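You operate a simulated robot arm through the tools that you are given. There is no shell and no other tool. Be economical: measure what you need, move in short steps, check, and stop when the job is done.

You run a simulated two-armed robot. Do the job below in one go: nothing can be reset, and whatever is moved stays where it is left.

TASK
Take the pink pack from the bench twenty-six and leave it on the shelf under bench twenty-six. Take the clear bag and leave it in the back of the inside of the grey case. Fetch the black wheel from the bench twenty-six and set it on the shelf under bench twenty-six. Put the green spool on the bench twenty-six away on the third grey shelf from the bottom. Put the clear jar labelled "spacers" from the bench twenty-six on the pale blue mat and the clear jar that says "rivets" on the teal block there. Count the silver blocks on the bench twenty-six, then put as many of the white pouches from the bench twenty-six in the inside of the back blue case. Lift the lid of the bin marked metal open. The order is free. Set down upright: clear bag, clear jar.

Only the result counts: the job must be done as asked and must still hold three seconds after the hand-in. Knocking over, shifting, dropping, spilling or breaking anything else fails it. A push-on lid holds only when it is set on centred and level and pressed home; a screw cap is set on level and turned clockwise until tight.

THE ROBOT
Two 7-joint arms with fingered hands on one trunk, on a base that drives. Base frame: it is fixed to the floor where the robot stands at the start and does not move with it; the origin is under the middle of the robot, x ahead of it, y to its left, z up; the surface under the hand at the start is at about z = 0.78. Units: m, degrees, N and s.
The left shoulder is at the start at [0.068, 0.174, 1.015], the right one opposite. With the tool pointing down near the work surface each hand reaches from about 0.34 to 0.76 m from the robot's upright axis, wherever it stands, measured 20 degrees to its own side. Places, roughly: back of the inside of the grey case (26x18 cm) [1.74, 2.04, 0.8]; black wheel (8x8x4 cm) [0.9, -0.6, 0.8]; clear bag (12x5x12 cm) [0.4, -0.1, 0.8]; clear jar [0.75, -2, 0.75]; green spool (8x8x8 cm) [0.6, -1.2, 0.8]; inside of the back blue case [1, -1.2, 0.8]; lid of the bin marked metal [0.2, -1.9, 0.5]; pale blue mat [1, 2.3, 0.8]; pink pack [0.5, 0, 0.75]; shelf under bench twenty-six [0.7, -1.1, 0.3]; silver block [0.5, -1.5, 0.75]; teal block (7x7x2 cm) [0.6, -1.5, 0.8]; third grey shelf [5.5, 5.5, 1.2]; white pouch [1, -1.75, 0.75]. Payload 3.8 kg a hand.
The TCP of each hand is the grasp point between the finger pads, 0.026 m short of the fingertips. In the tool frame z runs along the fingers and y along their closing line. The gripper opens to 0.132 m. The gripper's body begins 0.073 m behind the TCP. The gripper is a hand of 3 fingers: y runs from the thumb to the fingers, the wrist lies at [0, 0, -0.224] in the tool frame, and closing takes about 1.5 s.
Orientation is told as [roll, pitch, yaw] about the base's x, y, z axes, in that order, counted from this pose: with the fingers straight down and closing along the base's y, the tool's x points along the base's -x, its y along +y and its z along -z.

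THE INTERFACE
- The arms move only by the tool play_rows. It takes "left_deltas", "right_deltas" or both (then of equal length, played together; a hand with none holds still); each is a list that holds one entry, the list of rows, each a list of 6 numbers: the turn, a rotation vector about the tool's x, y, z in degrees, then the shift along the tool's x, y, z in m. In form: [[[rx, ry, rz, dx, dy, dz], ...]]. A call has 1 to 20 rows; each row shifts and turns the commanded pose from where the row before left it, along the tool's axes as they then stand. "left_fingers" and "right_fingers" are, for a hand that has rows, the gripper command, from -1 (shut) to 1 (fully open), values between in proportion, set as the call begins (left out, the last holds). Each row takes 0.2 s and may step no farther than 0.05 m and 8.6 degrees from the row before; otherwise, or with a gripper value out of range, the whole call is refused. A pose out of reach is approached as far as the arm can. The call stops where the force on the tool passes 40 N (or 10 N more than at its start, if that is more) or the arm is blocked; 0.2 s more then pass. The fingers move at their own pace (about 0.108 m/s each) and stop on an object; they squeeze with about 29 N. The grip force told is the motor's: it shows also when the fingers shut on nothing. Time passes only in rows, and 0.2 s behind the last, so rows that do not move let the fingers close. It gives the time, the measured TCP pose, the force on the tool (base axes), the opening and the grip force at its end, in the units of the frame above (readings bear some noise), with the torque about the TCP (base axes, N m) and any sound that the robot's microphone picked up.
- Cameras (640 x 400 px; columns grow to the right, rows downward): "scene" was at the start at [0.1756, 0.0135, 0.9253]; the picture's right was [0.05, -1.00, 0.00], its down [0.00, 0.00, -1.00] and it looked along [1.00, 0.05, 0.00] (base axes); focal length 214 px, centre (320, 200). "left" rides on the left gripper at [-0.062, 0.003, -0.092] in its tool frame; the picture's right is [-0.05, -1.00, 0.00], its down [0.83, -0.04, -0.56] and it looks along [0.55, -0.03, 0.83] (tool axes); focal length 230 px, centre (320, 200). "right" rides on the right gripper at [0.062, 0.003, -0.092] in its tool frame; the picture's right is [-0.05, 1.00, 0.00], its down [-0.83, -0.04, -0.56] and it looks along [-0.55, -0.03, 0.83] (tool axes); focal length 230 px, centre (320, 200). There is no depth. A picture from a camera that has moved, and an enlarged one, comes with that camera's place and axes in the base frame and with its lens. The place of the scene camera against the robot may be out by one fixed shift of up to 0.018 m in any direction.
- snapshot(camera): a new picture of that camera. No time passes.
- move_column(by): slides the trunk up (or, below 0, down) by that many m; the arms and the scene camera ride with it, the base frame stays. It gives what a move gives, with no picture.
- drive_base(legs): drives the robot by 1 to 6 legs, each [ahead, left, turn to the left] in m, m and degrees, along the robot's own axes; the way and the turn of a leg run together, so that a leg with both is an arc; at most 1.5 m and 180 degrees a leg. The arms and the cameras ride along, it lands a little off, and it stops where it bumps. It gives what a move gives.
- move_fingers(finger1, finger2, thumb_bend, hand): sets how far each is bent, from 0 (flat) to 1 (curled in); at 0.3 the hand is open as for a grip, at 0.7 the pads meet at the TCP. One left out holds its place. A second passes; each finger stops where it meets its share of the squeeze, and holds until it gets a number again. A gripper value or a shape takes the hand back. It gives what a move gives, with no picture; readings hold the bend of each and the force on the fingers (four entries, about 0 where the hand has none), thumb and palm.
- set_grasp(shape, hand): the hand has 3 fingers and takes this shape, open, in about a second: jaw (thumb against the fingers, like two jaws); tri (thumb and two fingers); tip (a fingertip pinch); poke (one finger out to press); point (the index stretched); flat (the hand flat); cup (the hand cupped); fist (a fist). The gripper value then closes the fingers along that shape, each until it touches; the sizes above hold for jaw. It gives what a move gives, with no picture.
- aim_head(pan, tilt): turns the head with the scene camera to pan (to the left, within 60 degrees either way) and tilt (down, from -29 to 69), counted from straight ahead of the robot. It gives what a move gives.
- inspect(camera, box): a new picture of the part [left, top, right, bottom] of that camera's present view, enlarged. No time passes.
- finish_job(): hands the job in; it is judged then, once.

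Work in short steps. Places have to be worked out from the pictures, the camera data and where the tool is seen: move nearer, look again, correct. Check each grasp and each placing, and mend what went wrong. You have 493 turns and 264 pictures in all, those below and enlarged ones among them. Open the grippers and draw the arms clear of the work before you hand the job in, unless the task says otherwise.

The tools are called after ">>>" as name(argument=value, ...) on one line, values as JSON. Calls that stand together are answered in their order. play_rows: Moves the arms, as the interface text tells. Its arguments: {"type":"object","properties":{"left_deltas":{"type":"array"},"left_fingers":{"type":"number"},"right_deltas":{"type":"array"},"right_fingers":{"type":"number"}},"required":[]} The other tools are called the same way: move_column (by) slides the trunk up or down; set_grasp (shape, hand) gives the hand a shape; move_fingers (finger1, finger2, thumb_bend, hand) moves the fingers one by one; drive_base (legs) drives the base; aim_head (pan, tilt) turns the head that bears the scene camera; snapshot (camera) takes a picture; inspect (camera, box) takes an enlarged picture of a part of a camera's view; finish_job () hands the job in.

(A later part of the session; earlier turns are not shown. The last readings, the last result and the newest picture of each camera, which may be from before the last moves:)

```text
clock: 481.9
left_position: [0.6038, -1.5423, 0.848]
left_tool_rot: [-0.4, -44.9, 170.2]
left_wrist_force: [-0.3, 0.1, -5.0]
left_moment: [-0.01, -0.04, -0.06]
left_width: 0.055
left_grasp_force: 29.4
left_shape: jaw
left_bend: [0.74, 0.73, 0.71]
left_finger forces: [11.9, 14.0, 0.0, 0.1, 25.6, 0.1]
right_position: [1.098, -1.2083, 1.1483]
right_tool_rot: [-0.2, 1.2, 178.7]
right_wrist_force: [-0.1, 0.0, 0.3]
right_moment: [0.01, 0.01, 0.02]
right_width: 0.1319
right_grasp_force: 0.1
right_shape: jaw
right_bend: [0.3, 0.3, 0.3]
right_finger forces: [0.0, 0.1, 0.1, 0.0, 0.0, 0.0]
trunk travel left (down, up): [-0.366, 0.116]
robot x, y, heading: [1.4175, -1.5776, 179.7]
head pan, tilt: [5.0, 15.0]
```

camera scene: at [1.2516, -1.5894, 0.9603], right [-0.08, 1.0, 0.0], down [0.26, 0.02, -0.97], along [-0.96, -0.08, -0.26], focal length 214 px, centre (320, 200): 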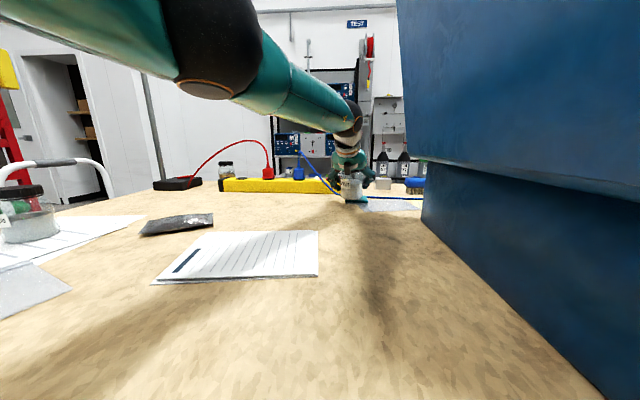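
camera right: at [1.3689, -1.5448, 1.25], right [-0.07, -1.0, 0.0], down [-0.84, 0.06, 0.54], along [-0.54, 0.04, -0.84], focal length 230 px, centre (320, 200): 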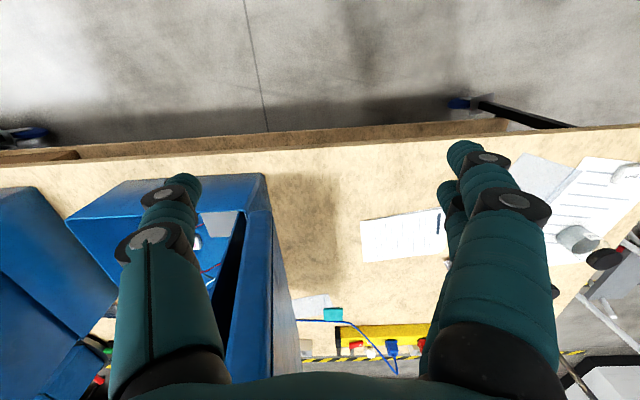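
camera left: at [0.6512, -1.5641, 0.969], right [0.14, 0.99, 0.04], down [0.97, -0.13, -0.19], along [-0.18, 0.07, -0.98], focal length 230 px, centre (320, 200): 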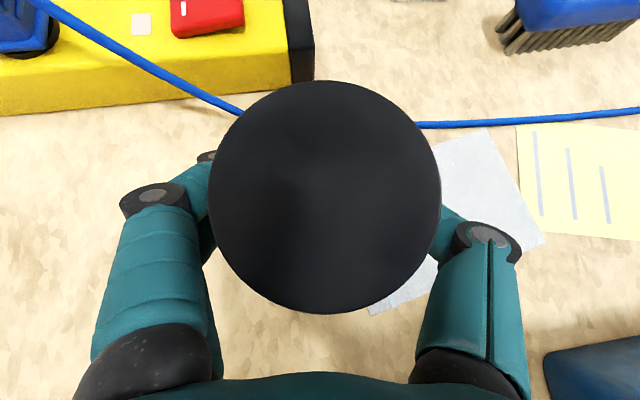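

>>> move_column(by=-0.004)

>>> inspect(camera="scene", box=[280, 120, 440, 220])

```text
clock: 482.4
left_position: [0.6036, -1.5412, 0.8414]
left_tool_rot: [-0.4, -44.8, 170.1]
left_wrist_force: [0.2, -0.5, -4.1]
left_moment: [-0.01, -0.01, -0.03]
left_width: 0.0548
left_grasp_force: 28.8
left_shape: jaw
left_bend: [0.74, 0.73, 0.71]
left_finger forces: [11.9, 13.9, 0.0, 0.0, 25.6, 0.1]
right_position: [1.0977, -1.208, 1.1431]
right_tool_rot: [-0.1, 1.3, 178.9]
right_wrist_force: [0.3, -0.3, 0.7]
right_moment: [0.02, 0.02, -0.01]
right_width: 0.1321
right_grasp_force: 0.1
right_shape: jaw
right_bend: [0.3, 0.3, 0.3]
right_finger forces: [0.1, 0.0, 0.1, 0.0, 0.0, 0.1]
trunk travel left (down, up): [-0.362, 0.12]
robot x, y, heading: [1.422, -1.576, 179.7]
head pan, tilt: [5.0, 15.0]
```

```text
4.00 times, centred on (360, 170) of scene
camera zoom: at [1.2283, -1.5754, 0.9391], right [-0.08, 1.0, 0.0], down [0.26, 0.02, -0.97], along [-0.96, -0.08, -0.26], focal length 858 px, centre (160, 320)
```

zoom: 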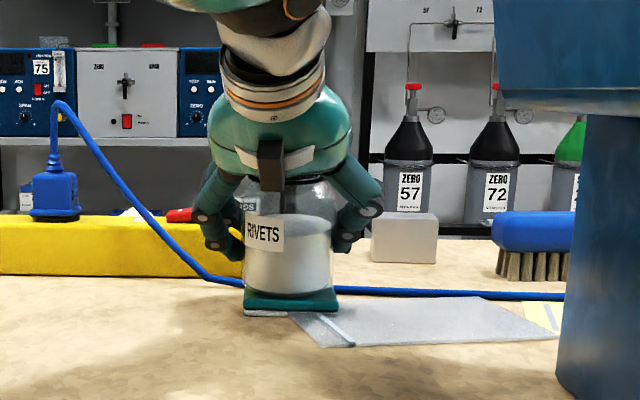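

Almost touching; two more small steps.

>>> move_column(by=-0.003)

>>> move_column(by=-0.003)

```text
clock: 483.0
left_position: [0.6043, -1.5425, 0.8397]
left_tool_rot: [-0.4, -44.8, 170.0]
left_wrist_force: [0.3, 0.3, -2.5]
left_moment: [-0.01, 0.0, 0.0]
left_width: 0.055
left_grasp_force: 28.7
left_shape: jaw
left_bend: [0.74, 0.73, 0.71]
left_finger forces: [12.8, 14.2, 0.0, 0.0, 26.0, 0.1]
right_position: [1.0977, -1.2081, 1.1398]
right_tool_rot: [-0.1, 1.3, 178.8]
right_wrist_force: [0.2, 0.0, -0.2]
right_moment: [0.02, 0.01, -0.01]
right_width: 0.1321
right_grasp_force: 0.0
right_shape: jaw
right_bend: [0.3, 0.3, 0.3]
right_finger forces: [0.0, 0.0, 0.0, 0.0, 0.0, 0.0]
trunk travel left (down, up): [-0.359, 0.123]
robot x, y, heading: [1.4153, -1.5739, 179.9]
head pan, tilt: [5.0, 15.0]
```

```text
clock: 483.5
left_position: [0.6039, -1.5419, 0.8361]
left_tool_rot: [-0.3, -44.8, 170.0]
left_wrist_force: [-1.1, -0.3, 0.7]
left_moment: [-0.06, -0.09, 0.01]
left_width: 0.0548
left_grasp_force: 29.2
left_shape: jaw
left_bend: [0.74, 0.73, 0.71]
left_finger forces: [13.6, 14.7, 0.1, 0.1, 26.6, 0.0]
right_position: [1.0981, -1.2087, 1.1367]
right_tool_rot: [0.0, 1.3, 178.9]
right_wrist_force: [0.6, 0.5, 0.3]
right_moment: [0.0, 0.01, 0.01]
right_width: 0.1319
right_grasp_force: 0.1
right_shape: jaw
right_bend: [0.3, 0.3, 0.3]
right_finger forces: [0.0, 0.0, 0.1, 0.0, 0.0, 0.0]
trunk travel left (down, up): [-0.356, 0.126]
robot x, y, heading: [1.416, -1.5772, 179.6]
head pan, tilt: [5.0, 15.0]
```

Weight has transferred to the block. Open moderately, check, and withdraw along the tool axis.

>>> play_rows(left_deltas=[[[0, 0, 0, 0, 0, 0], [0, 0, 0, 0, 0, 0], [0, 0, 0, 0, 0, 0]]], left_fingers=0.4)

>>> inspect(camera="scene", box=[280, 120, 440, 220])

```text
clock: 484.3
left_position: [0.6034, -1.5425, 0.8351]
left_tool_rot: [-0.4, -44.7, 169.9]
left_wrist_force: [-0.2, 0.2, 0.9]
left_moment: [-0.02, 0.01, -0.01]
left_width: 0.0923
left_grasp_force: 0.1
left_shape: jaw
left_bend: [0.68, 0.68, 0.64]
left_finger forces: [0.0, 0.0, 0.0, 0.1, 0.1, 0.0]
right_position: [1.0984, -1.2091, 1.1384]
right_tool_rot: [-0.1, 1.2, 178.8]
right_wrist_force: [0.2, -0.6, 0.5]
right_moment: [0.03, -0.01, 0.01]
right_width: 0.132
right_grasp_force: 0.0
right_shape: jaw
right_bend: [0.3, 0.3, 0.3]
right_finger forces: [0.0, 0.1, 0.0, 0.0, 0.0, 0.1]
trunk travel left (down, up): [-0.356, 0.126]
robot x, y, heading: [1.4183, -1.5751, 179.8]
head pan, tilt: [5.0, 15.0]
```

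```text
4.00 times, centred on (360, 170) of scene
camera zoom: at [1.2294, -1.5754, 0.9327], right [-0.08, 1.0, 0.0], down [0.26, 0.02, -0.97], along [-0.96, -0.08, -0.26], focal length 858 px, centre (160, 320)
```

zoom: 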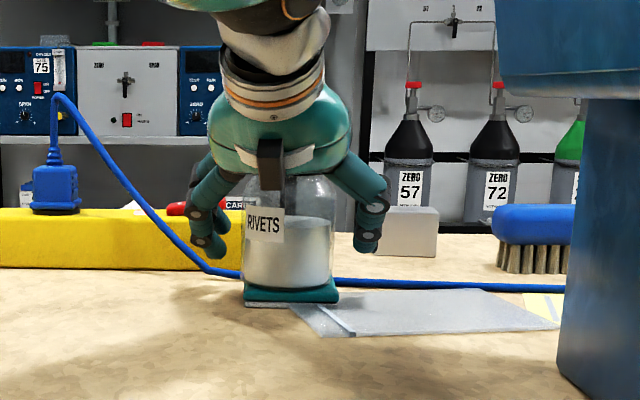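

The jar stands on the teal block. Withdraw.

>>> play_rows(left_deltas=[[[0, 0, 0, 0, 0, -0.025], [0, 0, 0, 0, 0, -0.03], [0, 0, 0, 0, 0, -0.035], [0, 0, 0, 0, 0, -0.04], [0, 0, 0, 0, 0, -0.04]]])

>>> inspect(camera="scene", box=[280, 120, 440, 220])

```text
clock: 485.5
left_position: [0.7239, -1.5649, 0.9573]
left_tool_rot: [-0.3, -44.8, 169.9]
left_wrist_force: [0.7, 0.2, -0.3]
left_moment: [0.01, -0.01, -0.02]
left_width: 0.092
left_grasp_force: 0.1
left_shape: jaw
left_bend: [0.68, 0.68, 0.64]
left_finger forces: [0.0, 0.0, 0.1, 0.0, 0.1, 0.1]
right_position: [1.0976, -1.2087, 1.1383]
right_tool_rot: [-0.1, 1.2, 178.7]
right_wrist_force: [-0.1, -0.3, 0.8]
right_moment: [0.03, 0.0, -0.01]
right_width: 0.132
right_grasp_force: 0.0
right_shape: jaw
right_bend: [0.3, 0.3, 0.3]
right_finger forces: [0.0, 0.1, 0.0, 0.0, 0.0, 0.0]
trunk travel left (down, up): [-0.356, 0.126]
robot x, y, heading: [1.4178, -1.5775, 179.9]
head pan, tilt: [5.0, 15.0]
```

```text
4.00 times, centred on (360, 170) of scene
camera zoom: at [1.2297, -1.5756, 0.9328], right [-0.08, 1.0, 0.0], down [0.26, 0.02, -0.97], along [-0.96, -0.08, -0.26], focal length 858 px, centre (160, 320)
```

zoom: 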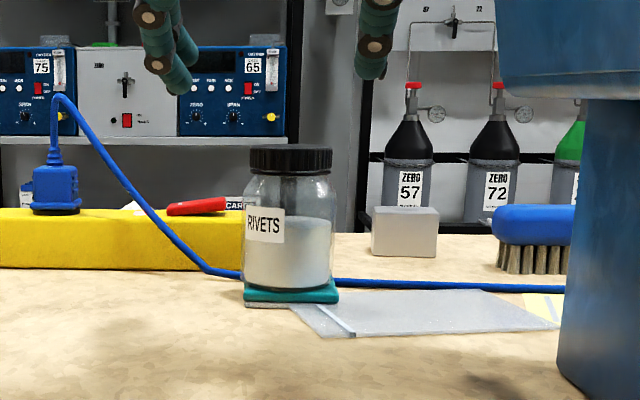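

RIVETS is properly placed. Next the black wheel: I move the left hand aside from the lid, back off and strafe right to look between the cases.

>>> play_rows(left_deltas=[[[0, 0, 0, 0, 0.04, 0], [0, 0, 0, 0, 0.04, 0], [0, 0, 0, 0, 0.03, 0]]], left_fingers=1)

>>> drive_base(legs=[[-0.45, 0, 0], [0, -0.9, 0]])

>>> move_column(by=0.12)

>>> aim_head(pan=0, tilt=25)

>>> snapshot(camera="scene")

>>> snapshot(camera="right")

```text
clock: 486.3
left_position: [0.7048, -1.6737, 0.9553]
left_tool_rot: [-0.4, -44.8, 170.0]
left_wrist_force: [0.1, 0.5, 0.5]
left_moment: [0.01, -0.01, 0.03]
left_width: 0.1319
left_grasp_force: 0.0
left_shape: jaw
left_bend: [0.3, 0.3, 0.3]
left_finger forces: [0.0, 0.0, 0.0, 0.0, 0.1, 0.0]
right_position: [1.0974, -1.2091, 1.1369]
right_tool_rot: [-0.1, 1.4, 178.8]
right_wrist_force: [0.1, 0.7, 0.1]
right_moment: [0.0, 0.0, 0.02]
right_width: 0.1317
right_grasp_force: 0.1
right_shape: jaw
right_bend: [0.3, 0.3, 0.3]
right_finger forces: [0.1, 0.0, 0.0, 0.1, 0.0, 0.1]
trunk travel left (down, up): [-0.356, 0.126]
robot x, y, heading: [1.421, -1.575, 179.8]
head pan, tilt: [5.0, 15.0]
```

```text
clock: 491.5
left_position: [1.1509, -1.5191, 0.9521]
left_tool_rot: [1.2, -44.1, 170.8]
left_wrist_force: [3.3, -13.3, 1.5]
left_moment: [-0.1, -0.01, -0.08]
left_width: 0.131
left_grasp_force: 0.1
left_shape: jaw
left_bend: [0.3, 0.3, 0.35]
left_finger forces: [0.0, 0.0, 0.1, 0.1, 13.7, 0.0]
right_position: [1.5483, -1.0377, 1.1384]
right_tool_rot: [-0.1, 1.2, 179.1]
right_wrist_force: [-1.2, -0.8, 0.3]
right_moment: [0.0, -0.04, 0.02]
right_width: 0.1319
right_grasp_force: 0.0
right_shape: jaw
right_bend: [0.3, 0.3, 0.3]
right_finger forces: [0.1, 0.1, 0.0, 0.0, 0.0, 0.1]
trunk travel left (down, up): [-0.356, 0.126]
robot x, y, heading: [1.8676, -1.4047, 179.9]
head pan, tilt: [5.0, 15.0]
stopped in leg 2: the force on the tool passed its limit at 52 N (the readings are from after the stop); the commanded pose is now the measured one
```

```text
clock: 493.0
left_position: [1.1516, -1.514, 1.0707]
left_tool_rot: [0.8, -44.0, 170.5]
left_wrist_force: [-0.3, 0.2, -0.7]
left_moment: [-0.03, 0.0, 0.0]
left_width: 0.1318
left_grasp_force: 0.1
left_shape: jaw
left_bend: [0.3, 0.3, 0.3]
left_finger forces: [0.0, 0.0, 0.0, 0.1, 0.0, 0.0]
right_position: [1.5476, -1.0358, 1.2567]
right_tool_rot: [-0.1, 1.4, 178.9]
right_wrist_force: [0.4, 0.0, -0.2]
right_moment: [-0.04, 0.0, 0.0]
right_width: 0.1322
right_grasp_force: 0.0
right_shape: jaw
right_bend: [0.3, 0.3, 0.3]
right_finger forces: [0.0, 0.1, 0.0, 0.0, 0.0, 0.0]
trunk travel left (down, up): [-0.476, 0.006]
robot x, y, heading: [1.8675, -1.4028, 179.8]
head pan, tilt: [5.0, 15.0]
```

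```text
clock: 493.7
left_position: [1.1522, -1.5156, 1.072]
left_tool_rot: [0.9, -44.2, 170.4]
left_wrist_force: [0.4, -1.8, -0.6]
left_moment: [0.0, -0.01, 0.02]
left_width: 0.1318
left_grasp_force: 0.0
left_shape: jaw
left_bend: [0.3, 0.3, 0.3]
left_finger forces: [0.0, 0.1, 0.0, 0.0, 0.0, 0.0]
right_position: [1.5476, -1.0369, 1.2589]
right_tool_rot: [-0.1, 1.1, 178.8]
right_wrist_force: [-1.1, -0.3, -0.3]
right_moment: [-0.01, -0.01, 0.0]
right_width: 0.1321
right_grasp_force: 0.0
right_shape: jaw
right_bend: [0.3, 0.3, 0.3]
right_finger forces: [0.0, 0.0, 0.0, 0.0, 0.1, 0.0]
trunk travel left (down, up): [-0.476, 0.006]
robot x, y, heading: [1.868, -1.4039, 179.6]
head pan, tilt: [0.0, 25.0]
```

```text
94 pictures are left
camera scene: at [1.6648, -1.3956, 1.0702], right [0.0, 1.0, 0.0], down [0.42, 0.0, -0.91], along [-0.91, 0.0, -0.42], focal length 214 px, centre (320, 200)
```

scene: 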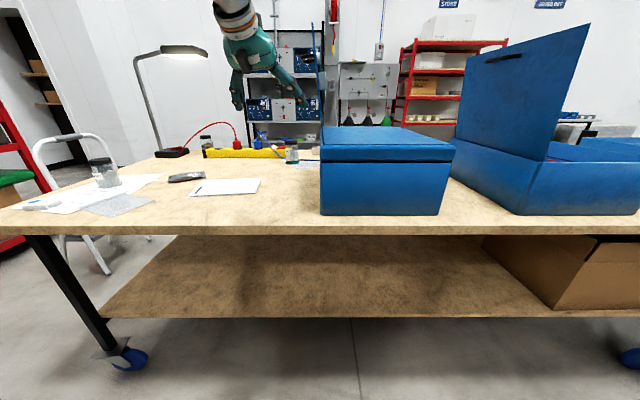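

```text
93 pictures are left
camera right: at [1.6073, -1.0407, 1.35], right [-0.07, -1.0, 0.0], down [-0.84, 0.06, 0.54], along [-0.54, 0.04, -0.84], focal length 230 px, centre (320, 200)
```

right: 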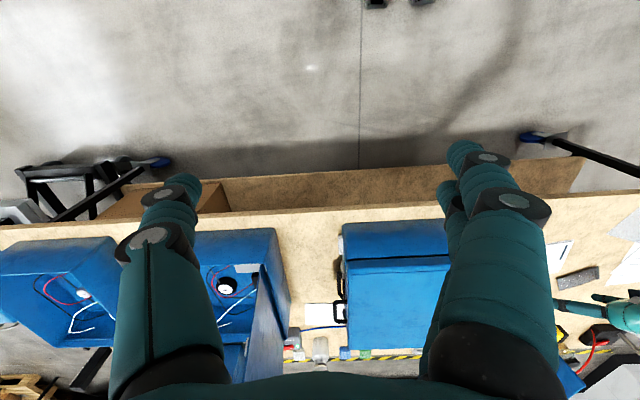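

My left hand pushed the case's lid and it fell shut. I should restore it open; first I pull the left hand up and away, then look closely at the lid's handle with the right hand camera.

>>> play_rows(left_deltas=[[[0, 0, 0, 0, 0.03, -0.035], [0, 0, 0, 0, 0.03, -0.035], [0, 0, 0, 0, 0.03, -0.035], [0, 0, 0, 0, 0.03, -0.035]]], right_deltas=[[[0, 0, 0, -0.04, 0, 0], [0, 0, 0, -0.04, 0, 0], [0, 0, 0, -0.04, 0, 0], [0, 0, 0, -0.03, 0, 0]]])

>>> drive_base(legs=[[0.25, 0, 0.3]])

>>> snapshot(camera="right")

>>> aim_head(pan=-15, tilt=25)

>>> snapshot(camera="scene")

```text
clock: 494.7
left_position: [1.231, -1.6497, 1.1775]
left_tool_rot: [0.9, -44.3, 170.5]
left_wrist_force: [-0.1, -0.5, 0.8]
left_moment: [0.03, -0.02, 0.01]
left_width: 0.1321
left_grasp_force: 0.0
left_shape: jaw
left_bend: [0.3, 0.3, 0.3]
left_finger forces: [0.1, 0.0, 0.1, 0.0, 0.0, 0.0]
right_position: [1.4076, -1.0337, 1.2565]
right_tool_rot: [-0.2, 1.2, 178.7]
right_wrist_force: [0.1, -0.7, 0.0]
right_moment: [-0.02, 0.04, 0.01]
right_width: 0.1319
right_grasp_force: 0.1
right_shape: jaw
right_bend: [0.3, 0.3, 0.3]
right_finger forces: [0.0, 0.0, 0.1, 0.0, 0.1, 0.0]
right hand out of reach, approached as far as the arm can: row 4
trunk travel left (down, up): [-0.476, 0.006]
robot x, y, heading: [1.8667, -1.4058, 179.7]
head pan, tilt: [0.0, 25.0]
```

```text
clock: 496.5
left_position: [0.983, -1.653, 1.1761]
left_tool_rot: [0.9, -44.3, 170.9]
left_wrist_force: [0.2, -1.1, -0.6]
left_moment: [0.0, -0.01, 0.02]
left_width: 0.1319
left_grasp_force: 0.1
left_shape: jaw
left_bend: [0.3, 0.3, 0.3]
left_finger forces: [0.1, 0.1, 0.0, 0.1, 0.0, 0.0]
right_position: [1.1568, -1.0376, 1.2553]
right_tool_rot: [-0.1, 1.1, 179.2]
right_wrist_force: [0.4, 0.7, -0.4]
right_moment: [-0.01, 0.03, 0.02]
right_width: 0.1319
right_grasp_force: 0.0
right_shape: jaw
right_bend: [0.3, 0.3, 0.3]
right_finger forces: [0.0, 0.1, 0.1, 0.0, 0.0, 0.0]
trunk travel left (down, up): [-0.476, 0.006]
robot x, y, heading: [1.6154, -1.4044, -180.0]
head pan, tilt: [0.0, 25.0]
```

```text
92 pictures are left
camera right: at [1.2161, -1.0412, 1.3477], right [-0.07, -1.0, 0.0], down [-0.84, 0.05, 0.54], along [-0.54, 0.04, -0.84], focal length 230 px, centre (320, 200)
```

right: 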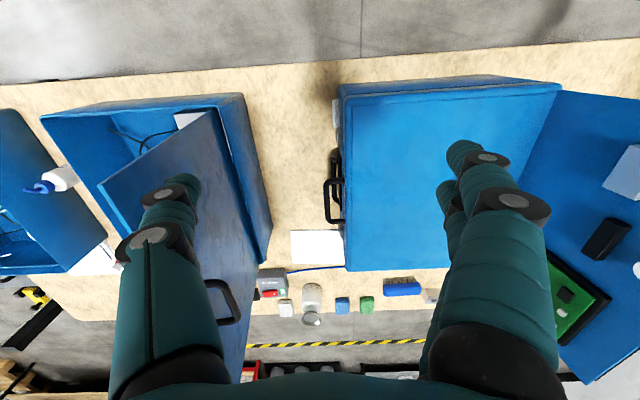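

```text
clock: 497.3
left_position: [0.9826, -1.6525, 1.175]
left_tool_rot: [0.9, -44.2, 170.9]
left_wrist_force: [0.5, 0.8, 0.0]
left_moment: [0.01, -0.03, 0.04]
left_width: 0.132
left_grasp_force: 0.1
left_shape: jaw
left_bend: [0.3, 0.3, 0.3]
left_finger forces: [0.0, 0.0, 0.0, 0.0, 0.0, 0.0]
right_position: [1.1569, -1.0384, 1.2558]
right_tool_rot: [-0.1, 1.1, 179.1]
right_wrist_force: [-0.7, -1.0, -0.2]
right_moment: [0.02, -0.02, 0.01]
right_width: 0.1321
right_grasp_force: 0.2
right_shape: jaw
right_bend: [0.3, 0.3, 0.3]
right_finger forces: [0.1, 0.0, 0.0, 0.0, 0.0, 0.0]
trunk travel left (down, up): [-0.476, 0.006]
robot x, y, heading: [1.6183, -1.4036, -179.7]
head pan, tilt: [-15.0, 25.0]
```

```text
91 pictures are left
camera scene: at [1.4186, -1.3733, 1.0702], right [0.25, 0.97, 0.0], down [0.41, -0.11, -0.91], along [-0.88, 0.23, -0.42], focal length 214 px, centre (320, 200)
```

scene: 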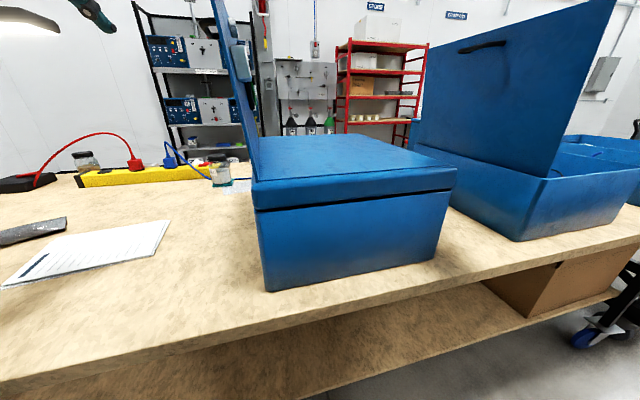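

I need to understand what moved. Zoom in on the case from both cameras.

>>> inspect(camera="right", box=[300, 60, 640, 390])

>>> inspect(camera="scene", box=[190, 0, 480, 300])

```text
1.21 times, centred on (470, 225) of right
camera zoom: at [1.2156, -1.0411, 1.3473], right [-0.07, -1.0, 0.0], down [-0.84, 0.05, 0.54], along [-0.54, 0.04, -0.84], focal length 279 px, centre (138, 170)
```

zoom: 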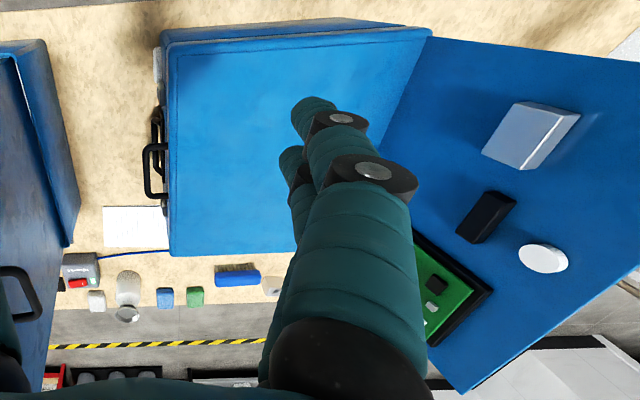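

```text
1.33 times, centred on (335, 150) of scene
camera zoom: at [1.4186, -1.3733, 1.0702], right [0.25, 0.97, 0.0], down [0.41, -0.11, -0.91], along [-0.88, 0.23, -0.42], focal length 286 px, centre (300, 267)
```

zoom: 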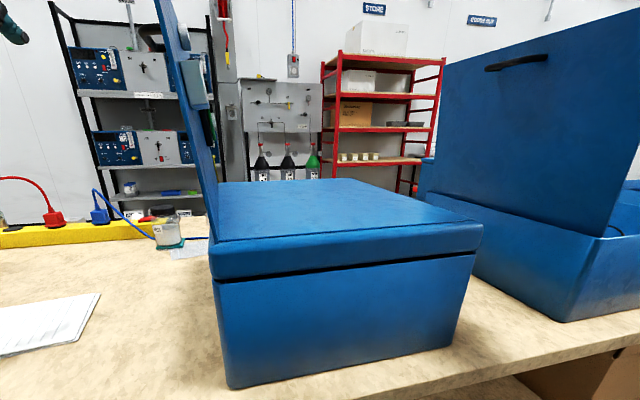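

I see: the case's outer lid (with the handle) fell closed while the inner PCB panel still stands. I'll lift the lid back by its handle loop (bar ≈ y −1.038, x 0.92–1.02, z≈0.965; hinge y≈−1.405). First reposition the base so the hand can follow the arc.

>>> drive_base(legs=[[0, 0.24, 0], [0.15, 0, 0]])

>>> play_rows(right_deltas=[[[0, 0, 0, 0, -0.04, 0], [0, 0, 0, 0, -0.04, 0], [0, 0, 0, 0, -0.04, 0], [0, 0, 0, 0, -0.04, 0], [0, 0, 0, 0, -0.04, 0], [0, 0, 0, 0, -0.038, 0]]], right_fingers=-0.45)

>>> snapshot(camera="right")

```text
clock: 501.0
left_position: [0.8352, -1.8947, 1.1779]
left_tool_rot: [0.9, -44.3, 171.1]
left_wrist_force: [-0.1, 0.4, 0.4]
left_moment: [0.01, -0.01, 0.01]
left_width: 0.132
left_grasp_force: 0.0
left_shape: jaw
left_bend: [0.3, 0.3, 0.3]
left_finger forces: [0.0, 0.0, 0.0, 0.0, 0.0, 0.0]
right_position: [1.0065, -1.2778, 1.2564]
right_tool_rot: [-0.1, 1.1, 179.4]
right_wrist_force: [0.2, -0.6, 0.3]
right_moment: [0.05, 0.03, 0.02]
right_width: 0.1317
right_grasp_force: 0.1
right_shape: jaw
right_bend: [0.3, 0.3, 0.3]
right_finger forces: [0.1, 0.1, 0.0, 0.0, 0.0, 0.0]
trunk travel left (down, up): [-0.476, 0.006]
robot x, y, heading: [1.4696, -1.6429, -179.8]
head pan, tilt: [-15.0, 25.0]
```

```text
clock: 502.4
left_position: [0.8343, -1.8934, 1.1769]
left_tool_rot: [0.9, -44.2, 171.0]
left_wrist_force: [0.5, -0.4, 1.0]
left_moment: [0.0, 0.01, 0.01]
left_width: 0.1318
left_grasp_force: 0.0
left_shape: jaw
left_bend: [0.3, 0.3, 0.3]
left_finger forces: [0.1, 0.1, 0.0, 0.1, 0.1, 0.0]
right_position: [1.0371, -1.056, 1.222]
right_tool_rot: [0.0, 1.1, 179.4]
right_wrist_force: [0.6, 0.2, -0.1]
right_moment: [0.0, 0.02, -0.01]
right_width: 0.0366
right_grasp_force: 0.1
right_shape: jaw
right_bend: [0.73, 0.73, 0.7]
right_finger forces: [0.0, 0.0, 0.1, 0.0, 0.0, 0.0]
right hand out of reach, approached as far as the arm can: row 4, 5, 6
trunk travel left (down, up): [-0.476, 0.006]
robot x, y, heading: [1.469, -1.6464, -179.6]
head pan, tilt: [-15.0, 25.0]
```

```text
88 pictures are left
camera right: at [1.096, -1.0593, 1.3149], right [-0.06, -1.0, 0.0], down [-0.84, 0.05, 0.54], along [-0.54, 0.03, -0.84], focal length 230 px, centre (320, 200)
```

right: 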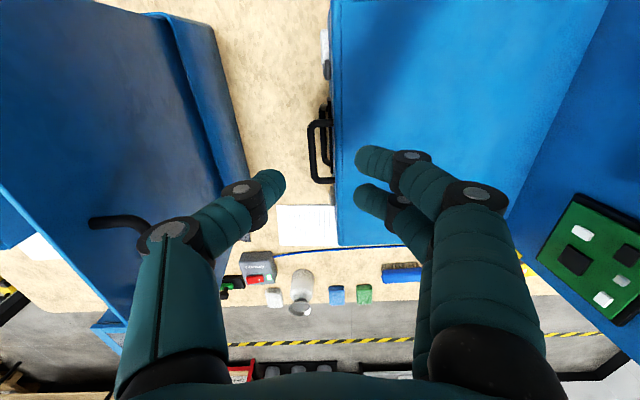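

The neighbouring lid leans close to where a vertical hand would be, so I'll use a 45° tilted hand coming from +x, staying low. First draw the hand back beyond the bench edge and tilt it.

>>> drive_base(legs=[[-0.25, 0, 0]])

>>> play_rows(right_deltas=[[[0, -7.7, 0, 0, 0, 0], [0, -7.7, 0, 0, 0, 0], [0, -7.7, 0, 0, 0, 0], [0, -7.7, 0, 0, 0, 0], [0, -7.7, 0, 0, 0, 0], [0, -7.7, 0, 0, 0, 0], [0, 0, 0, 0.02, 0, 0.02], [0, 0, 0, 0.02, 0, 0.02], [0, 0, 0, 0.02, 0, 0.02], [0, 0, 0, 0.02, 0, 0.02]]])

>>> snapshot(camera="right")

```text
clock: 504.2
left_position: [1.0825, -1.8921, 1.1757]
left_tool_rot: [0.8, -44.2, 171.0]
left_wrist_force: [0.5, 0.2, 0.0]
left_moment: [0.0, -0.03, 0.0]
left_width: 0.1322
left_grasp_force: 0.0
left_shape: jaw
left_bend: [0.3, 0.3, 0.3]
left_finger forces: [0.0, 0.0, 0.0, 0.0, 0.0, 0.0]
right_position: [1.2835, -1.0557, 1.2232]
right_tool_rot: [-0.1, 1.3, 179.3]
right_wrist_force: [-0.3, 0.5, 0.4]
right_moment: [-0.01, 0.04, 0.0]
right_width: 0.0365
right_grasp_force: 0.0
right_shape: jaw
right_bend: [0.73, 0.73, 0.7]
right_finger forces: [0.1, 0.0, 0.1, 0.0, 0.0, 0.0]
trunk travel left (down, up): [-0.476, 0.006]
robot x, y, heading: [1.7191, -1.6459, -179.7]
head pan, tilt: [-15.0, 25.0]
```

```text
clock: 506.4
left_position: [1.0827, -1.8917, 1.1755]
left_tool_rot: [0.9, -44.2, 171.0]
left_wrist_force: [-0.5, -0.3, 0.0]
left_moment: [-0.02, 0.03, 0.03]
left_width: 0.132
left_grasp_force: 0.1
left_shape: jaw
left_bend: [0.3, 0.3, 0.3]
left_finger forces: [0.0, 0.0, 0.0, 0.0, 0.0, 0.0]
right_position: [1.2845, -1.0561, 1.1095]
right_tool_rot: [-0.1, -45.1, 179.4]
right_wrist_force: [-0.2, -0.4, 0.0]
right_moment: [0.0, 0.04, 0.02]
right_width: 0.0366
right_grasp_force: 0.1
right_shape: jaw
right_bend: [0.73, 0.73, 0.7]
right_finger forces: [0.0, 0.0, 0.1, 0.1, 0.0, 0.0]
trunk travel left (down, up): [-0.476, 0.006]
robot x, y, heading: [1.7199, -1.6453, -179.7]
head pan, tilt: [-15.0, 25.0]
```

```text
87 pictures are left
camera right: at [1.3935, -1.0596, 1.1297], right [-0.05, -1.0, 0.04], down [-0.19, 0.04, 0.98], along [-0.98, 0.04, -0.2], focal length 230 px, centre (320, 200)
```

right: 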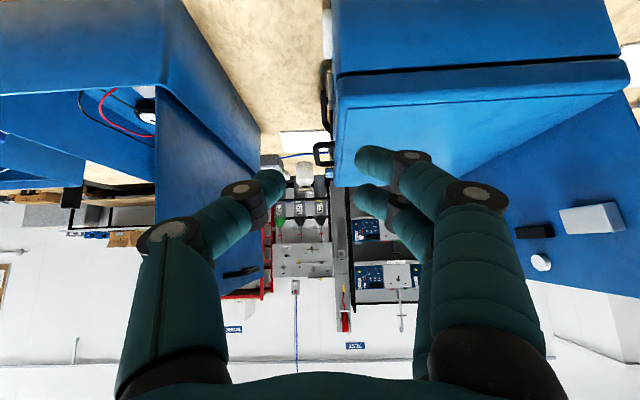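

This view shows the gap clearly: the neighbour lid stays at y≥−0.9, and the handle bar is at (0.963, −1.041, 0.951). I drive in 0.25 and lower to a pre-grasp above the loop.

>>> drive_base(legs=[[0.25, 0, 0]])

>>> play_rows(right_deltas=[[[0, 0, 0, 0.02, -0.008, 0.02], [0, 0, 0, 0.02, -0.007, 0.02]]])

>>> snapshot(camera="right")

```text
clock: 508.2
left_position: [0.8321, -1.8911, 1.1762]
left_tool_rot: [0.8, -44.3, 170.8]
left_wrist_force: [0.0, 0.4, 0.1]
left_moment: [0.01, 0.0, 0.03]
left_width: 0.1316
left_grasp_force: 0.0
left_shape: jaw
left_bend: [0.3, 0.3, 0.3]
left_finger forces: [0.1, 0.0, 0.1, 0.1, 0.1, 0.0]
right_position: [1.0352, -1.0548, 1.1098]
right_tool_rot: [-0.1, -45.0, 179.2]
right_wrist_force: [-0.2, -0.2, 0.2]
right_moment: [0.0, 0.01, 0.02]
right_width: 0.0366
right_grasp_force: 0.0
right_shape: jaw
right_bend: [0.73, 0.73, 0.7]
right_finger forces: [0.1, 0.0, 0.1, 0.0, 0.1, 0.1]
trunk travel left (down, up): [-0.476, 0.006]
robot x, y, heading: [1.4694, -1.6437, -179.8]
head pan, tilt: [-15.0, 25.0]
```

```text
clock: 508.8
left_position: [0.8326, -1.8916, 1.176]
left_tool_rot: [0.9, -44.3, 170.6]
left_wrist_force: [0.1, 0.3, 0.9]
left_moment: [0.01, -0.01, 0.0]
left_width: 0.1319
left_grasp_force: 0.0
left_shape: jaw
left_bend: [0.3, 0.3, 0.3]
left_finger forces: [0.0, 0.0, 0.1, 0.0, 0.1, 0.1]
right_position: [1.035, -1.0406, 1.0536]
right_tool_rot: [0.0, -45.0, 179.3]
right_wrist_force: [-0.1, 0.5, -0.9]
right_moment: [-0.01, 0.03, -0.01]
right_width: 0.0364
right_grasp_force: 0.0
right_shape: jaw
right_bend: [0.73, 0.73, 0.7]
right_finger forces: [0.0, 0.0, 0.0, 0.0, 0.0, 0.1]
trunk travel left (down, up): [-0.476, 0.006]
robot x, y, heading: [1.4665, -1.6465, -179.9]
head pan, tilt: [-15.0, 25.0]
```

```text
86 pictures are left
camera right: at [1.1447, -1.0447, 1.0733], right [-0.05, -1.0, 0.04], down [-0.19, 0.04, 0.98], along [-0.98, 0.04, -0.2], focal length 230 px, centre (320, 200)
```

right: 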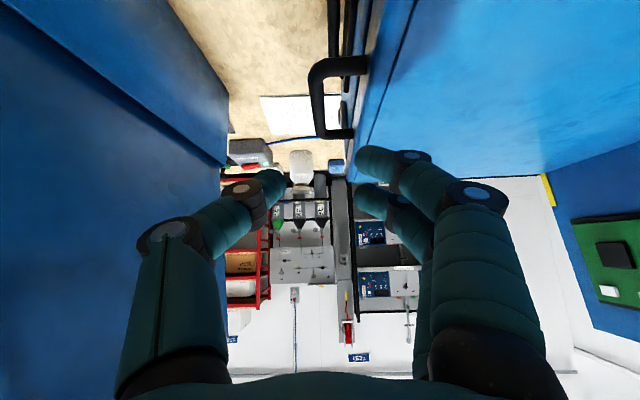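

Handle bar: (0.952, −1.038, 0.946), gap to lid ~3.8 cm. I advance so that the fingers thread the loop.

>>> play_rows(right_deltas=[[[0, 0, 0, 0.0044, -0.0007, 0.034], [0, 0, 0, 0.0044, -0.0007, 0.034], [0, 0, 0, 0.0044, -0.0007, 0.034], [0, 0, 0, 0.0044, -0.0007, 0.034]]])

>>> snapshot(camera="right")

```text
clock: 509.8
left_position: [0.8342, -1.8879, 1.1777]
left_tool_rot: [1.0, -44.4, 170.6]
left_wrist_force: [-0.4, 0.1, 0.1]
left_moment: [0.01, -0.01, 0.04]
left_width: 0.1321
left_grasp_force: 0.0
left_shape: jaw
left_bend: [0.3, 0.3, 0.3]
left_finger forces: [0.1, 0.1, 0.1, 0.0, 0.0, 0.0]
right_position: [0.9645, -1.0309, 0.9802]
right_tool_rot: [-0.9, -47.1, 179.3]
right_wrist_force: [14.6, 7.9, 22.0]
right_moment: [-0.92, -0.3, 0.64]
right_width: 0.035
right_grasp_force: 0.2
right_shape: jaw
right_bend: [0.76, 0.73, 0.7]
right_finger forces: [34.2, 0.0, 0.0, 0.0, 0.0, 0.1]
trunk travel left (down, up): [-0.476, 0.006]
robot x, y, heading: [1.4686, -1.6439, 180.0]
head pan, tilt: [-15.0, 25.0]
stopped in row 4 (right hand): the force on the tool passed its limit at 54 N (the readings are from after the stop); the commanded pose is now the measured one
```

```text
85 pictures are left
camera right: at [1.0742, -1.0355, 0.9973], right [-0.06, -1.0, 0.03], down [-0.16, 0.04, 0.99], along [-0.99, 0.06, -0.16], focal length 230 px, centre (320, 200)
```

right: 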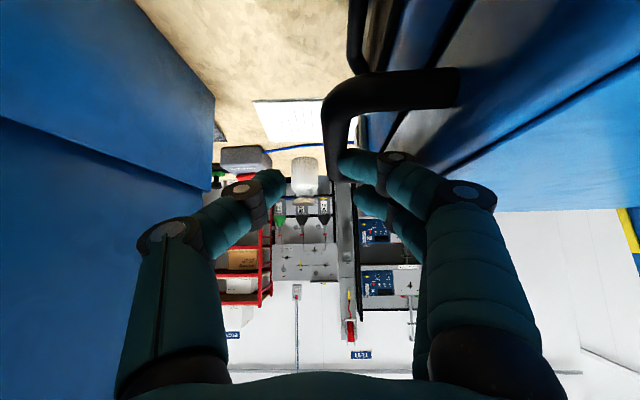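

A finger hit the bar; I back off 4 cm, shift 1.8 cm toward the lid and retry.

>>> play_rows(right_deltas=[[[0, 0, 0, 0, 0, -0.03], [0, 0, 0, 0, 0.009, -0.01], [0, 0, 0, 0, 0.009, 0]]])

>>> snapshot(camera="right")

```text
clock: 510.6
left_position: [0.8321, -1.8899, 1.1771]
left_tool_rot: [0.8, -44.2, 170.7]
left_wrist_force: [0.0, -0.1, 1.1]
left_moment: [-0.02, 0.01, -0.04]
left_width: 0.132
left_grasp_force: 0.0
left_shape: jaw
left_bend: [0.3, 0.3, 0.3]
left_finger forces: [0.1, 0.1, 0.0, 0.0, 0.0, 0.0]
right_position: [0.9905, -1.0508, 0.9997]
right_tool_rot: [-0.7, -46.3, 179.2]
right_wrist_force: [-0.7, 2.0, 0.1]
right_moment: [0.0, 0.05, -0.02]
right_width: 0.0362
right_grasp_force: 0.0
right_shape: jaw
right_bend: [0.74, 0.73, 0.7]
right_finger forces: [1.5, 0.0, 0.0, 0.0, 0.0, 0.0]
trunk travel left (down, up): [-0.476, 0.006]
robot x, y, heading: [1.4708, -1.6476, -180.0]
head pan, tilt: [-15.0, 25.0]
```

```text
84 pictures are left
camera right: at [1.1008, -1.0566, 1.0188], right [-0.06, -1.0, 0.03], down [-0.17, 0.04, 0.98], along [-0.98, 0.05, -0.17], focal length 230 px, centre (320, 200)
```

right: 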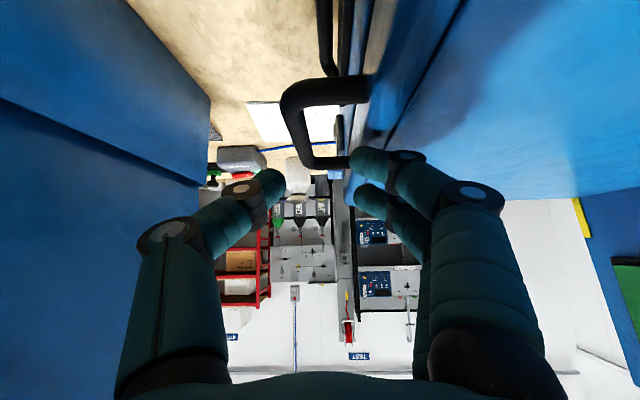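

The bar is ~2 cm thick, so the finger must sit mid-gap: TCP y≈−1.026 with 5 cm opening. I re-align and advance again.

>>> play_rows(right_deltas=[[[0, 0, 0, 0, -0.0125, -0.02], [0, 0, 0, 0, -0.0125, 0], [0, 0, 0, 0.006, 0, 0], [0, 0, 0, 0.006, 0, 0]]], right_fingers=-0.22)

>>> play_rows(right_deltas=[[[0, 0, 0, 0, 0, 0.03], [0, 0, 0, 0, 0, 0.03], [0, 0, 0, 0, 0, 0.026]]])

>>> snapshot(camera="right")

```text
clock: 511.6
left_position: [0.8322, -1.8901, 1.1762]
left_tool_rot: [0.8, -44.3, 170.9]
left_wrist_force: [0.2, -0.1, -0.4]
left_moment: [0.0, 0.01, -0.02]
left_width: 0.1319
left_grasp_force: 0.1
left_shape: jaw
left_bend: [0.3, 0.3, 0.3]
left_finger forces: [0.1, 0.0, 0.0, 0.1, 0.1, 0.0]
right_position: [1.0156, -1.0267, 1.0066]
right_tool_rot: [-0.8, -46.2, 179.3]
right_wrist_force: [-0.7, 0.8, 0.2]
right_moment: [0.02, 0.03, 0.0]
right_width: 0.051
right_grasp_force: 0.0
right_shape: jaw
right_bend: [0.74, 0.73, 0.7]
right_finger forces: [0.0, 0.0, 0.1, 0.1, 0.0, 0.1]
trunk travel left (down, up): [-0.476, 0.006]
robot x, y, heading: [1.4681, -1.6473, -179.8]
head pan, tilt: [-15.0, 25.0]
```

```text
clock: 512.2
left_position: [0.8327, -1.8887, 1.1776]
left_tool_rot: [0.8, -44.5, 170.6]
left_wrist_force: [0.7, -0.4, -0.5]
left_moment: [-0.02, 0.01, 0.0]
left_width: 0.132
left_grasp_force: 0.1
left_shape: jaw
left_bend: [0.3, 0.3, 0.3]
left_finger forces: [0.0, 0.0, 0.0, 0.0, 0.1, 0.1]
right_position: [0.9734, -1.0205, 0.9783]
right_tool_rot: [-1.3, -47.3, 179.3]
right_wrist_force: [13.0, 4.5, 16.3]
right_moment: [-0.7, -0.28, 0.68]
right_width: 0.05
right_grasp_force: 0.1
right_shape: jaw
right_bend: [0.75, 0.73, 0.7]
right_finger forces: [25.9, 0.0, 0.0, 0.1, 0.0, 0.1]
trunk travel left (down, up): [-0.476, 0.006]
robot x, y, heading: [1.4706, -1.6451, 179.8]
head pan, tilt: [-15.0, 25.0]
stopped in row 3 (right hand): the force on the tool passed its limit at 50 N (the readings are from after the stop); the commanded pose is now the measured one
```

```text
83 pictures are left
camera right: at [1.0841, -1.0261, 0.9948], right [-0.06, -1.0, 0.02], down [-0.16, 0.03, 0.99], along [-0.99, 0.06, -0.16], focal length 230 px, centre (320, 200)
```

right: 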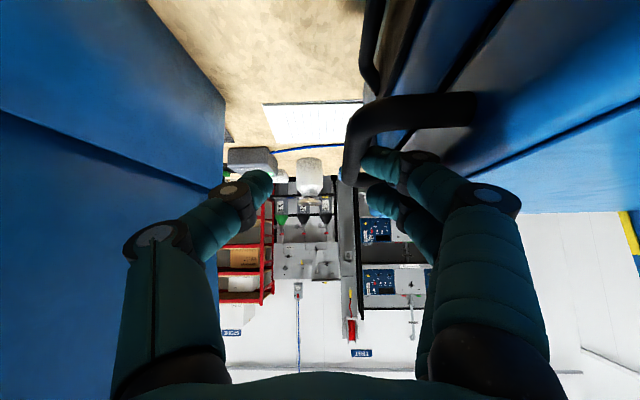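

The lower finger is catching the loop's near post; I back off, go 3 cm further in −x and descend more steeply.

>>> play_rows(right_deltas=[[[0, 0, 0, 0, 0, -0.03], [0, 0, 0, 0, 0.003, -0.01], [0, 0, 0, -0.0212, 0, 0.0212], [0, 0, 0, 0.007, 0, 0.022], [0, 0, 0, 0.007, 0, 0.022], [0, 0, 0, 0.007, 0, 0.022]]])

>>> snapshot(camera="right")

```text
clock: 513.4
left_position: [0.8323, -1.8869, 1.1774]
left_tool_rot: [0.8, -44.3, 170.3]
left_wrist_force: [0.2, 0.7, 0.1]
left_moment: [0.01, 0.03, -0.03]
left_width: 0.1321
left_grasp_force: 0.0
left_shape: jaw
left_bend: [0.3, 0.3, 0.3]
left_finger forces: [0.1, 0.0, 0.0, 0.0, 0.0, 0.0]
right_position: [0.9524, -1.0187, 0.9787]
right_tool_rot: [-1.9, -47.9, 179.5]
right_wrist_force: [17.3, 4.4, 19.2]
right_moment: [-0.85, -0.33, 0.92]
right_width: 0.051
right_grasp_force: 0.0
right_shape: jaw
right_bend: [0.75, 0.73, 0.7]
right_finger forces: [31.2, 0.0, 0.0, 0.0, 0.0, 0.0]
trunk travel left (down, up): [-0.476, 0.006]
robot x, y, heading: [1.4699, -1.6424, 179.7]
head pan, tilt: [-15.0, 25.0]
stopped in row 6 (right hand): the force on the tool passed its limit at 49 N (the readings are from after the stop); the commanded pose is now the measured one
```

```text
82 pictures are left
camera right: at [1.063, -1.025, 0.9934], right [-0.07, -1.0, 0.02], down [-0.14, 0.03, 0.99], along [-0.99, 0.07, -0.14], focal length 230 px, centre (320, 200)
```

right: 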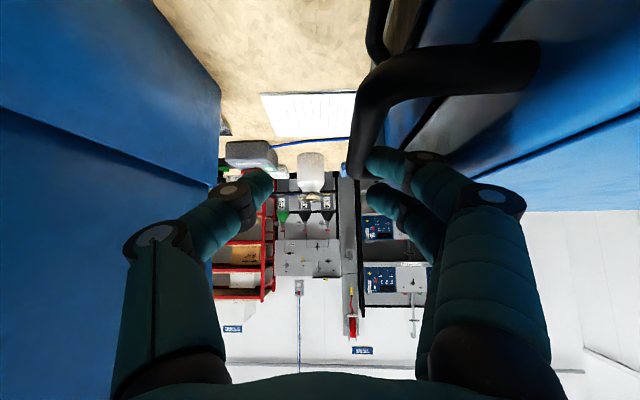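

The contact height is always the same: the loop is solid for collisions. Instead I'll push it up from below with one stretched finger. I back out, take the "point" shape and level the hand.

>>> play_rows(right_deltas=[[[0, 0, 0, 0, 0, -0.03], [0, 0, 0, 0, 0, -0.03]]])

>>> drive_base(legs=[[-0.25, 0, 0]])

>>> set_grasp(hand="right", shape="point")

>>> play_rows(right_deltas=[[[0, -8, 0, 0, 0, 0], [0, -8, 0, 0, 0, 0], [0, -8, 0, 0, 0, 0], [0, -8, 0, 0, 0, 0]]])

>>> snapshot(camera="right")

```text
clock: 514.0
left_position: [0.832, -1.8884, 1.1771]
left_tool_rot: [0.8, -44.3, 170.6]
left_wrist_force: [-0.4, -0.5, -0.1]
left_moment: [-0.03, -0.01, 0.01]
left_width: 0.1319
left_grasp_force: 0.0
left_shape: jaw
left_bend: [0.3, 0.3, 0.3]
left_finger forces: [0.0, 0.0, 0.0, 0.1, 0.0, 0.0]
right_position: [0.9964, -1.0221, 1.0138]
right_tool_rot: [-1.6, -47.5, 179.4]
right_wrist_force: [0.4, -0.1, 1.3]
right_moment: [0.0, -0.01, 0.03]
right_width: 0.0508
right_grasp_force: 0.0
right_shape: jaw
right_bend: [0.74, 0.73, 0.7]
right_finger forces: [0.1, 0.1, 0.0, 0.0, 0.0, 0.1]
trunk travel left (down, up): [-0.476, 0.006]
robot x, y, heading: [1.4691, -1.6435, 179.5]
head pan, tilt: [-15.0, 25.0]
```

```text
clock: 515.8
left_position: [1.0813, -1.8876, 1.1764]
left_tool_rot: [0.8, -44.3, 170.5]
left_wrist_force: [-0.1, -0.6, -0.5]
left_moment: [-0.01, 0.0, -0.02]
left_width: 0.1318
left_grasp_force: 0.0
left_shape: jaw
left_bend: [0.3, 0.3, 0.3]
left_finger forces: [0.0, 0.0, 0.0, 0.0, 0.1, 0.1]
right_position: [1.2445, -1.0231, 1.0119]
right_tool_rot: [-1.7, -47.5, 179.3]
right_wrist_force: [-0.7, 0.0, 0.3]
right_moment: [0.01, -0.01, 0.02]
right_width: 0.051
right_grasp_force: 0.0
right_shape: jaw
right_bend: [0.74, 0.73, 0.7]
right_finger forces: [0.1, 0.0, 0.0, 0.0, 0.1, 0.1]
trunk travel left (down, up): [-0.476, 0.006]
robot x, y, heading: [1.7198, -1.645, 180.0]
head pan, tilt: [-15.0, 25.0]
```

```text
clock: 516.7
left_position: [1.0803, -1.8874, 1.176]
left_tool_rot: [0.8, -44.2, 170.4]
left_wrist_force: [0.9, 0.1, 0.1]
left_moment: [0.0, 0.0, 0.0]
left_width: 0.1318
left_grasp_force: 0.0
left_shape: jaw
left_bend: [0.3, 0.3, 0.3]
left_finger forces: [0.0, 0.0, 0.0, 0.0, 0.1, 0.0]
right_position: [1.245, -1.022, 1.013]
right_tool_rot: [-1.5, -47.5, 179.3]
right_wrist_force: [1.1, 0.5, 0.0]
right_moment: [0.0, -0.02, 0.03]
right_width: 0.0
right_grasp_force: 0.1
right_shape: point
right_bend: [0.13, 1.0, 0.5]
right_finger forces: [0.0, 0.0, 0.0, 0.0, 0.0, 0.0]
trunk travel left (down, up): [-0.476, 0.006]
robot x, y, heading: [1.7152, -1.6473, 179.8]
head pan, tilt: [-15.0, 25.0]
```

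```text
clock: 517.7
left_position: [1.0796, -1.8877, 1.1746]
left_tool_rot: [0.8, -44.2, 170.5]
left_wrist_force: [-0.9, -0.8, -0.8]
left_moment: [-0.01, -0.01, -0.01]
left_width: 0.1318
left_grasp_force: 0.0
left_shape: jaw
left_bend: [0.3, 0.3, 0.3]
left_finger forces: [0.0, 0.0, 0.0, 0.1, 0.1, 0.0]
right_position: [1.2455, -1.0213, 1.0141]
right_tool_rot: [-6.3, -79.7, -175.8]
right_wrist_force: [-0.5, 0.1, 0.2]
right_moment: [-0.01, -0.01, -0.03]
right_width: 0.0001
right_grasp_force: 0.2
right_shape: point
right_bend: [0.15, 1.0, 0.51]
right_finger forces: [0.0, 0.0, 0.0, 0.1, 0.0, 0.0]
trunk travel left (down, up): [-0.476, 0.006]
robot x, y, heading: [1.717, -1.6425, 179.7]
head pan, tilt: [-15.0, 25.0]
```

```text
81 pictures are left
camera right: at [1.3464, -1.0264, 0.9684], right [-0.04, -1.0, 0.03], down [0.4, 0.01, 0.92], along [-0.92, 0.05, 0.4], focal length 230 px, centre (320, 200)
```

right: 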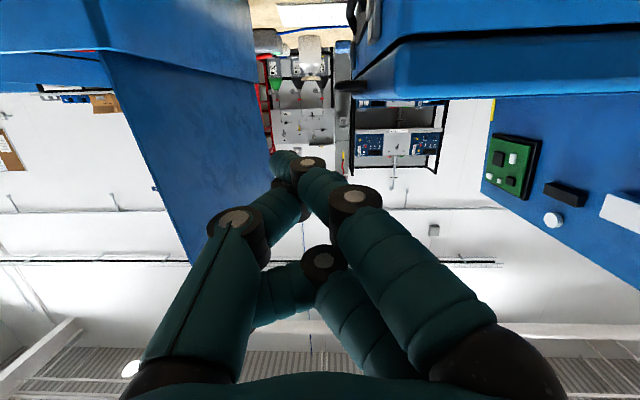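

A cleaner way: pinch the handle block vertically with the LEFT hand (thumb below, fingers above) and roll the hand along as the lid opens. First I restore the right hand to jaw/neutral and retract it, and level the left hand.

>>> set_grasp(hand="right", shape="jaw")

>>> play_rows(right_deltas=[[[0, 8, 0, 0.02, 0, -0.03], [0, 8, 0, 0.02, 0, -0.03], [0, 8, 0, 0.02, 0, -0.03], [0, 8, 0, 0.02, 0, -0.03], [0, 8, 0, 0, 0, -0.03], [0, 8, 0, 0, 0.01, -0.03], [0, 8, 0, 0, 0.01, -0.03], [0, 8, 0, 0, 0.02, -0.02], [0, 8, 0, 0, 0.02, 0], [0, 7, 0, 0, 0.02, 0]]], left_deltas=[[[0, -7, 0, 0, 0, -0.02], [0, -7, 0, 0, 0, -0.02], [0, -7, 0, 0, 0, -0.02], [0, -7, 0, 0, 0, -0.02], [0, -7, 0, 0, 0, -0.02], [0, 0, 0, 0, 0, 0], [0, 0, 0, 0, 0, 0], [0, 0, 0, 0, 0, 0], [0, 0, 0, 0, 0, 0], [0, 0, 0, 0, 0, 0]]])

```text
clock: 518.6
left_position: [1.0817, -1.888, 1.1747]
left_tool_rot: [0.8, -44.2, 170.5]
left_wrist_force: [-0.4, 0.1, 0.2]
left_moment: [0.03, 0.01, -0.02]
left_width: 0.1317
left_grasp_force: 0.0
left_shape: jaw
left_bend: [0.3, 0.3, 0.3]
left_finger forces: [0.1, 0.0, 0.1, 0.0, 0.0, 0.0]
right_position: [1.2445, -1.0216, 1.0144]
right_tool_rot: [-6.1, -79.4, -175.9]
right_wrist_force: [-0.2, 0.7, 0.0]
right_moment: [0.01, 0.01, -0.01]
right_width: 0.095
right_grasp_force: 0.0
right_shape: jaw
right_bend: [0.3, 0.8, 0.3]
right_finger forces: [0.0, 0.0, 0.0, 0.0, 0.0, 0.1]
trunk travel left (down, up): [-0.476, 0.006]
robot x, y, heading: [1.7158, -1.646, 179.9]
head pan, tilt: [-15.0, 25.0]
```

```text
clock: 520.8
left_position: [1.1627, -1.9013, 1.2276]
left_tool_rot: [3.1, -79.2, 168.1]
left_wrist_force: [0.0, 0.8, -0.8]
left_moment: [0.01, -0.01, -0.02]
left_width: 0.1317
left_grasp_force: 0.0
left_shape: jaw
left_bend: [0.3, 0.3, 0.3]
left_finger forces: [0.1, 0.0, 0.1, 0.0, 0.0, 0.0]
right_position: [1.4453, -1.1096, 1.0714]
right_tool_rot: [-1.2, -0.3, 178.1]
right_wrist_force: [0.3, 0.0, 0.5]
right_moment: [0.0, 0.02, 0.03]
right_width: 0.095
right_grasp_force: 0.0
right_shape: jaw
right_bend: [0.3, 0.79, 0.3]
right_finger forces: [0.0, 0.0, 0.0, 0.0, 0.1, 0.0]
trunk travel left (down, up): [-0.476, 0.006]
robot x, y, heading: [1.7184, -1.6443, 179.8]
head pan, tilt: [-15.0, 25.0]
```

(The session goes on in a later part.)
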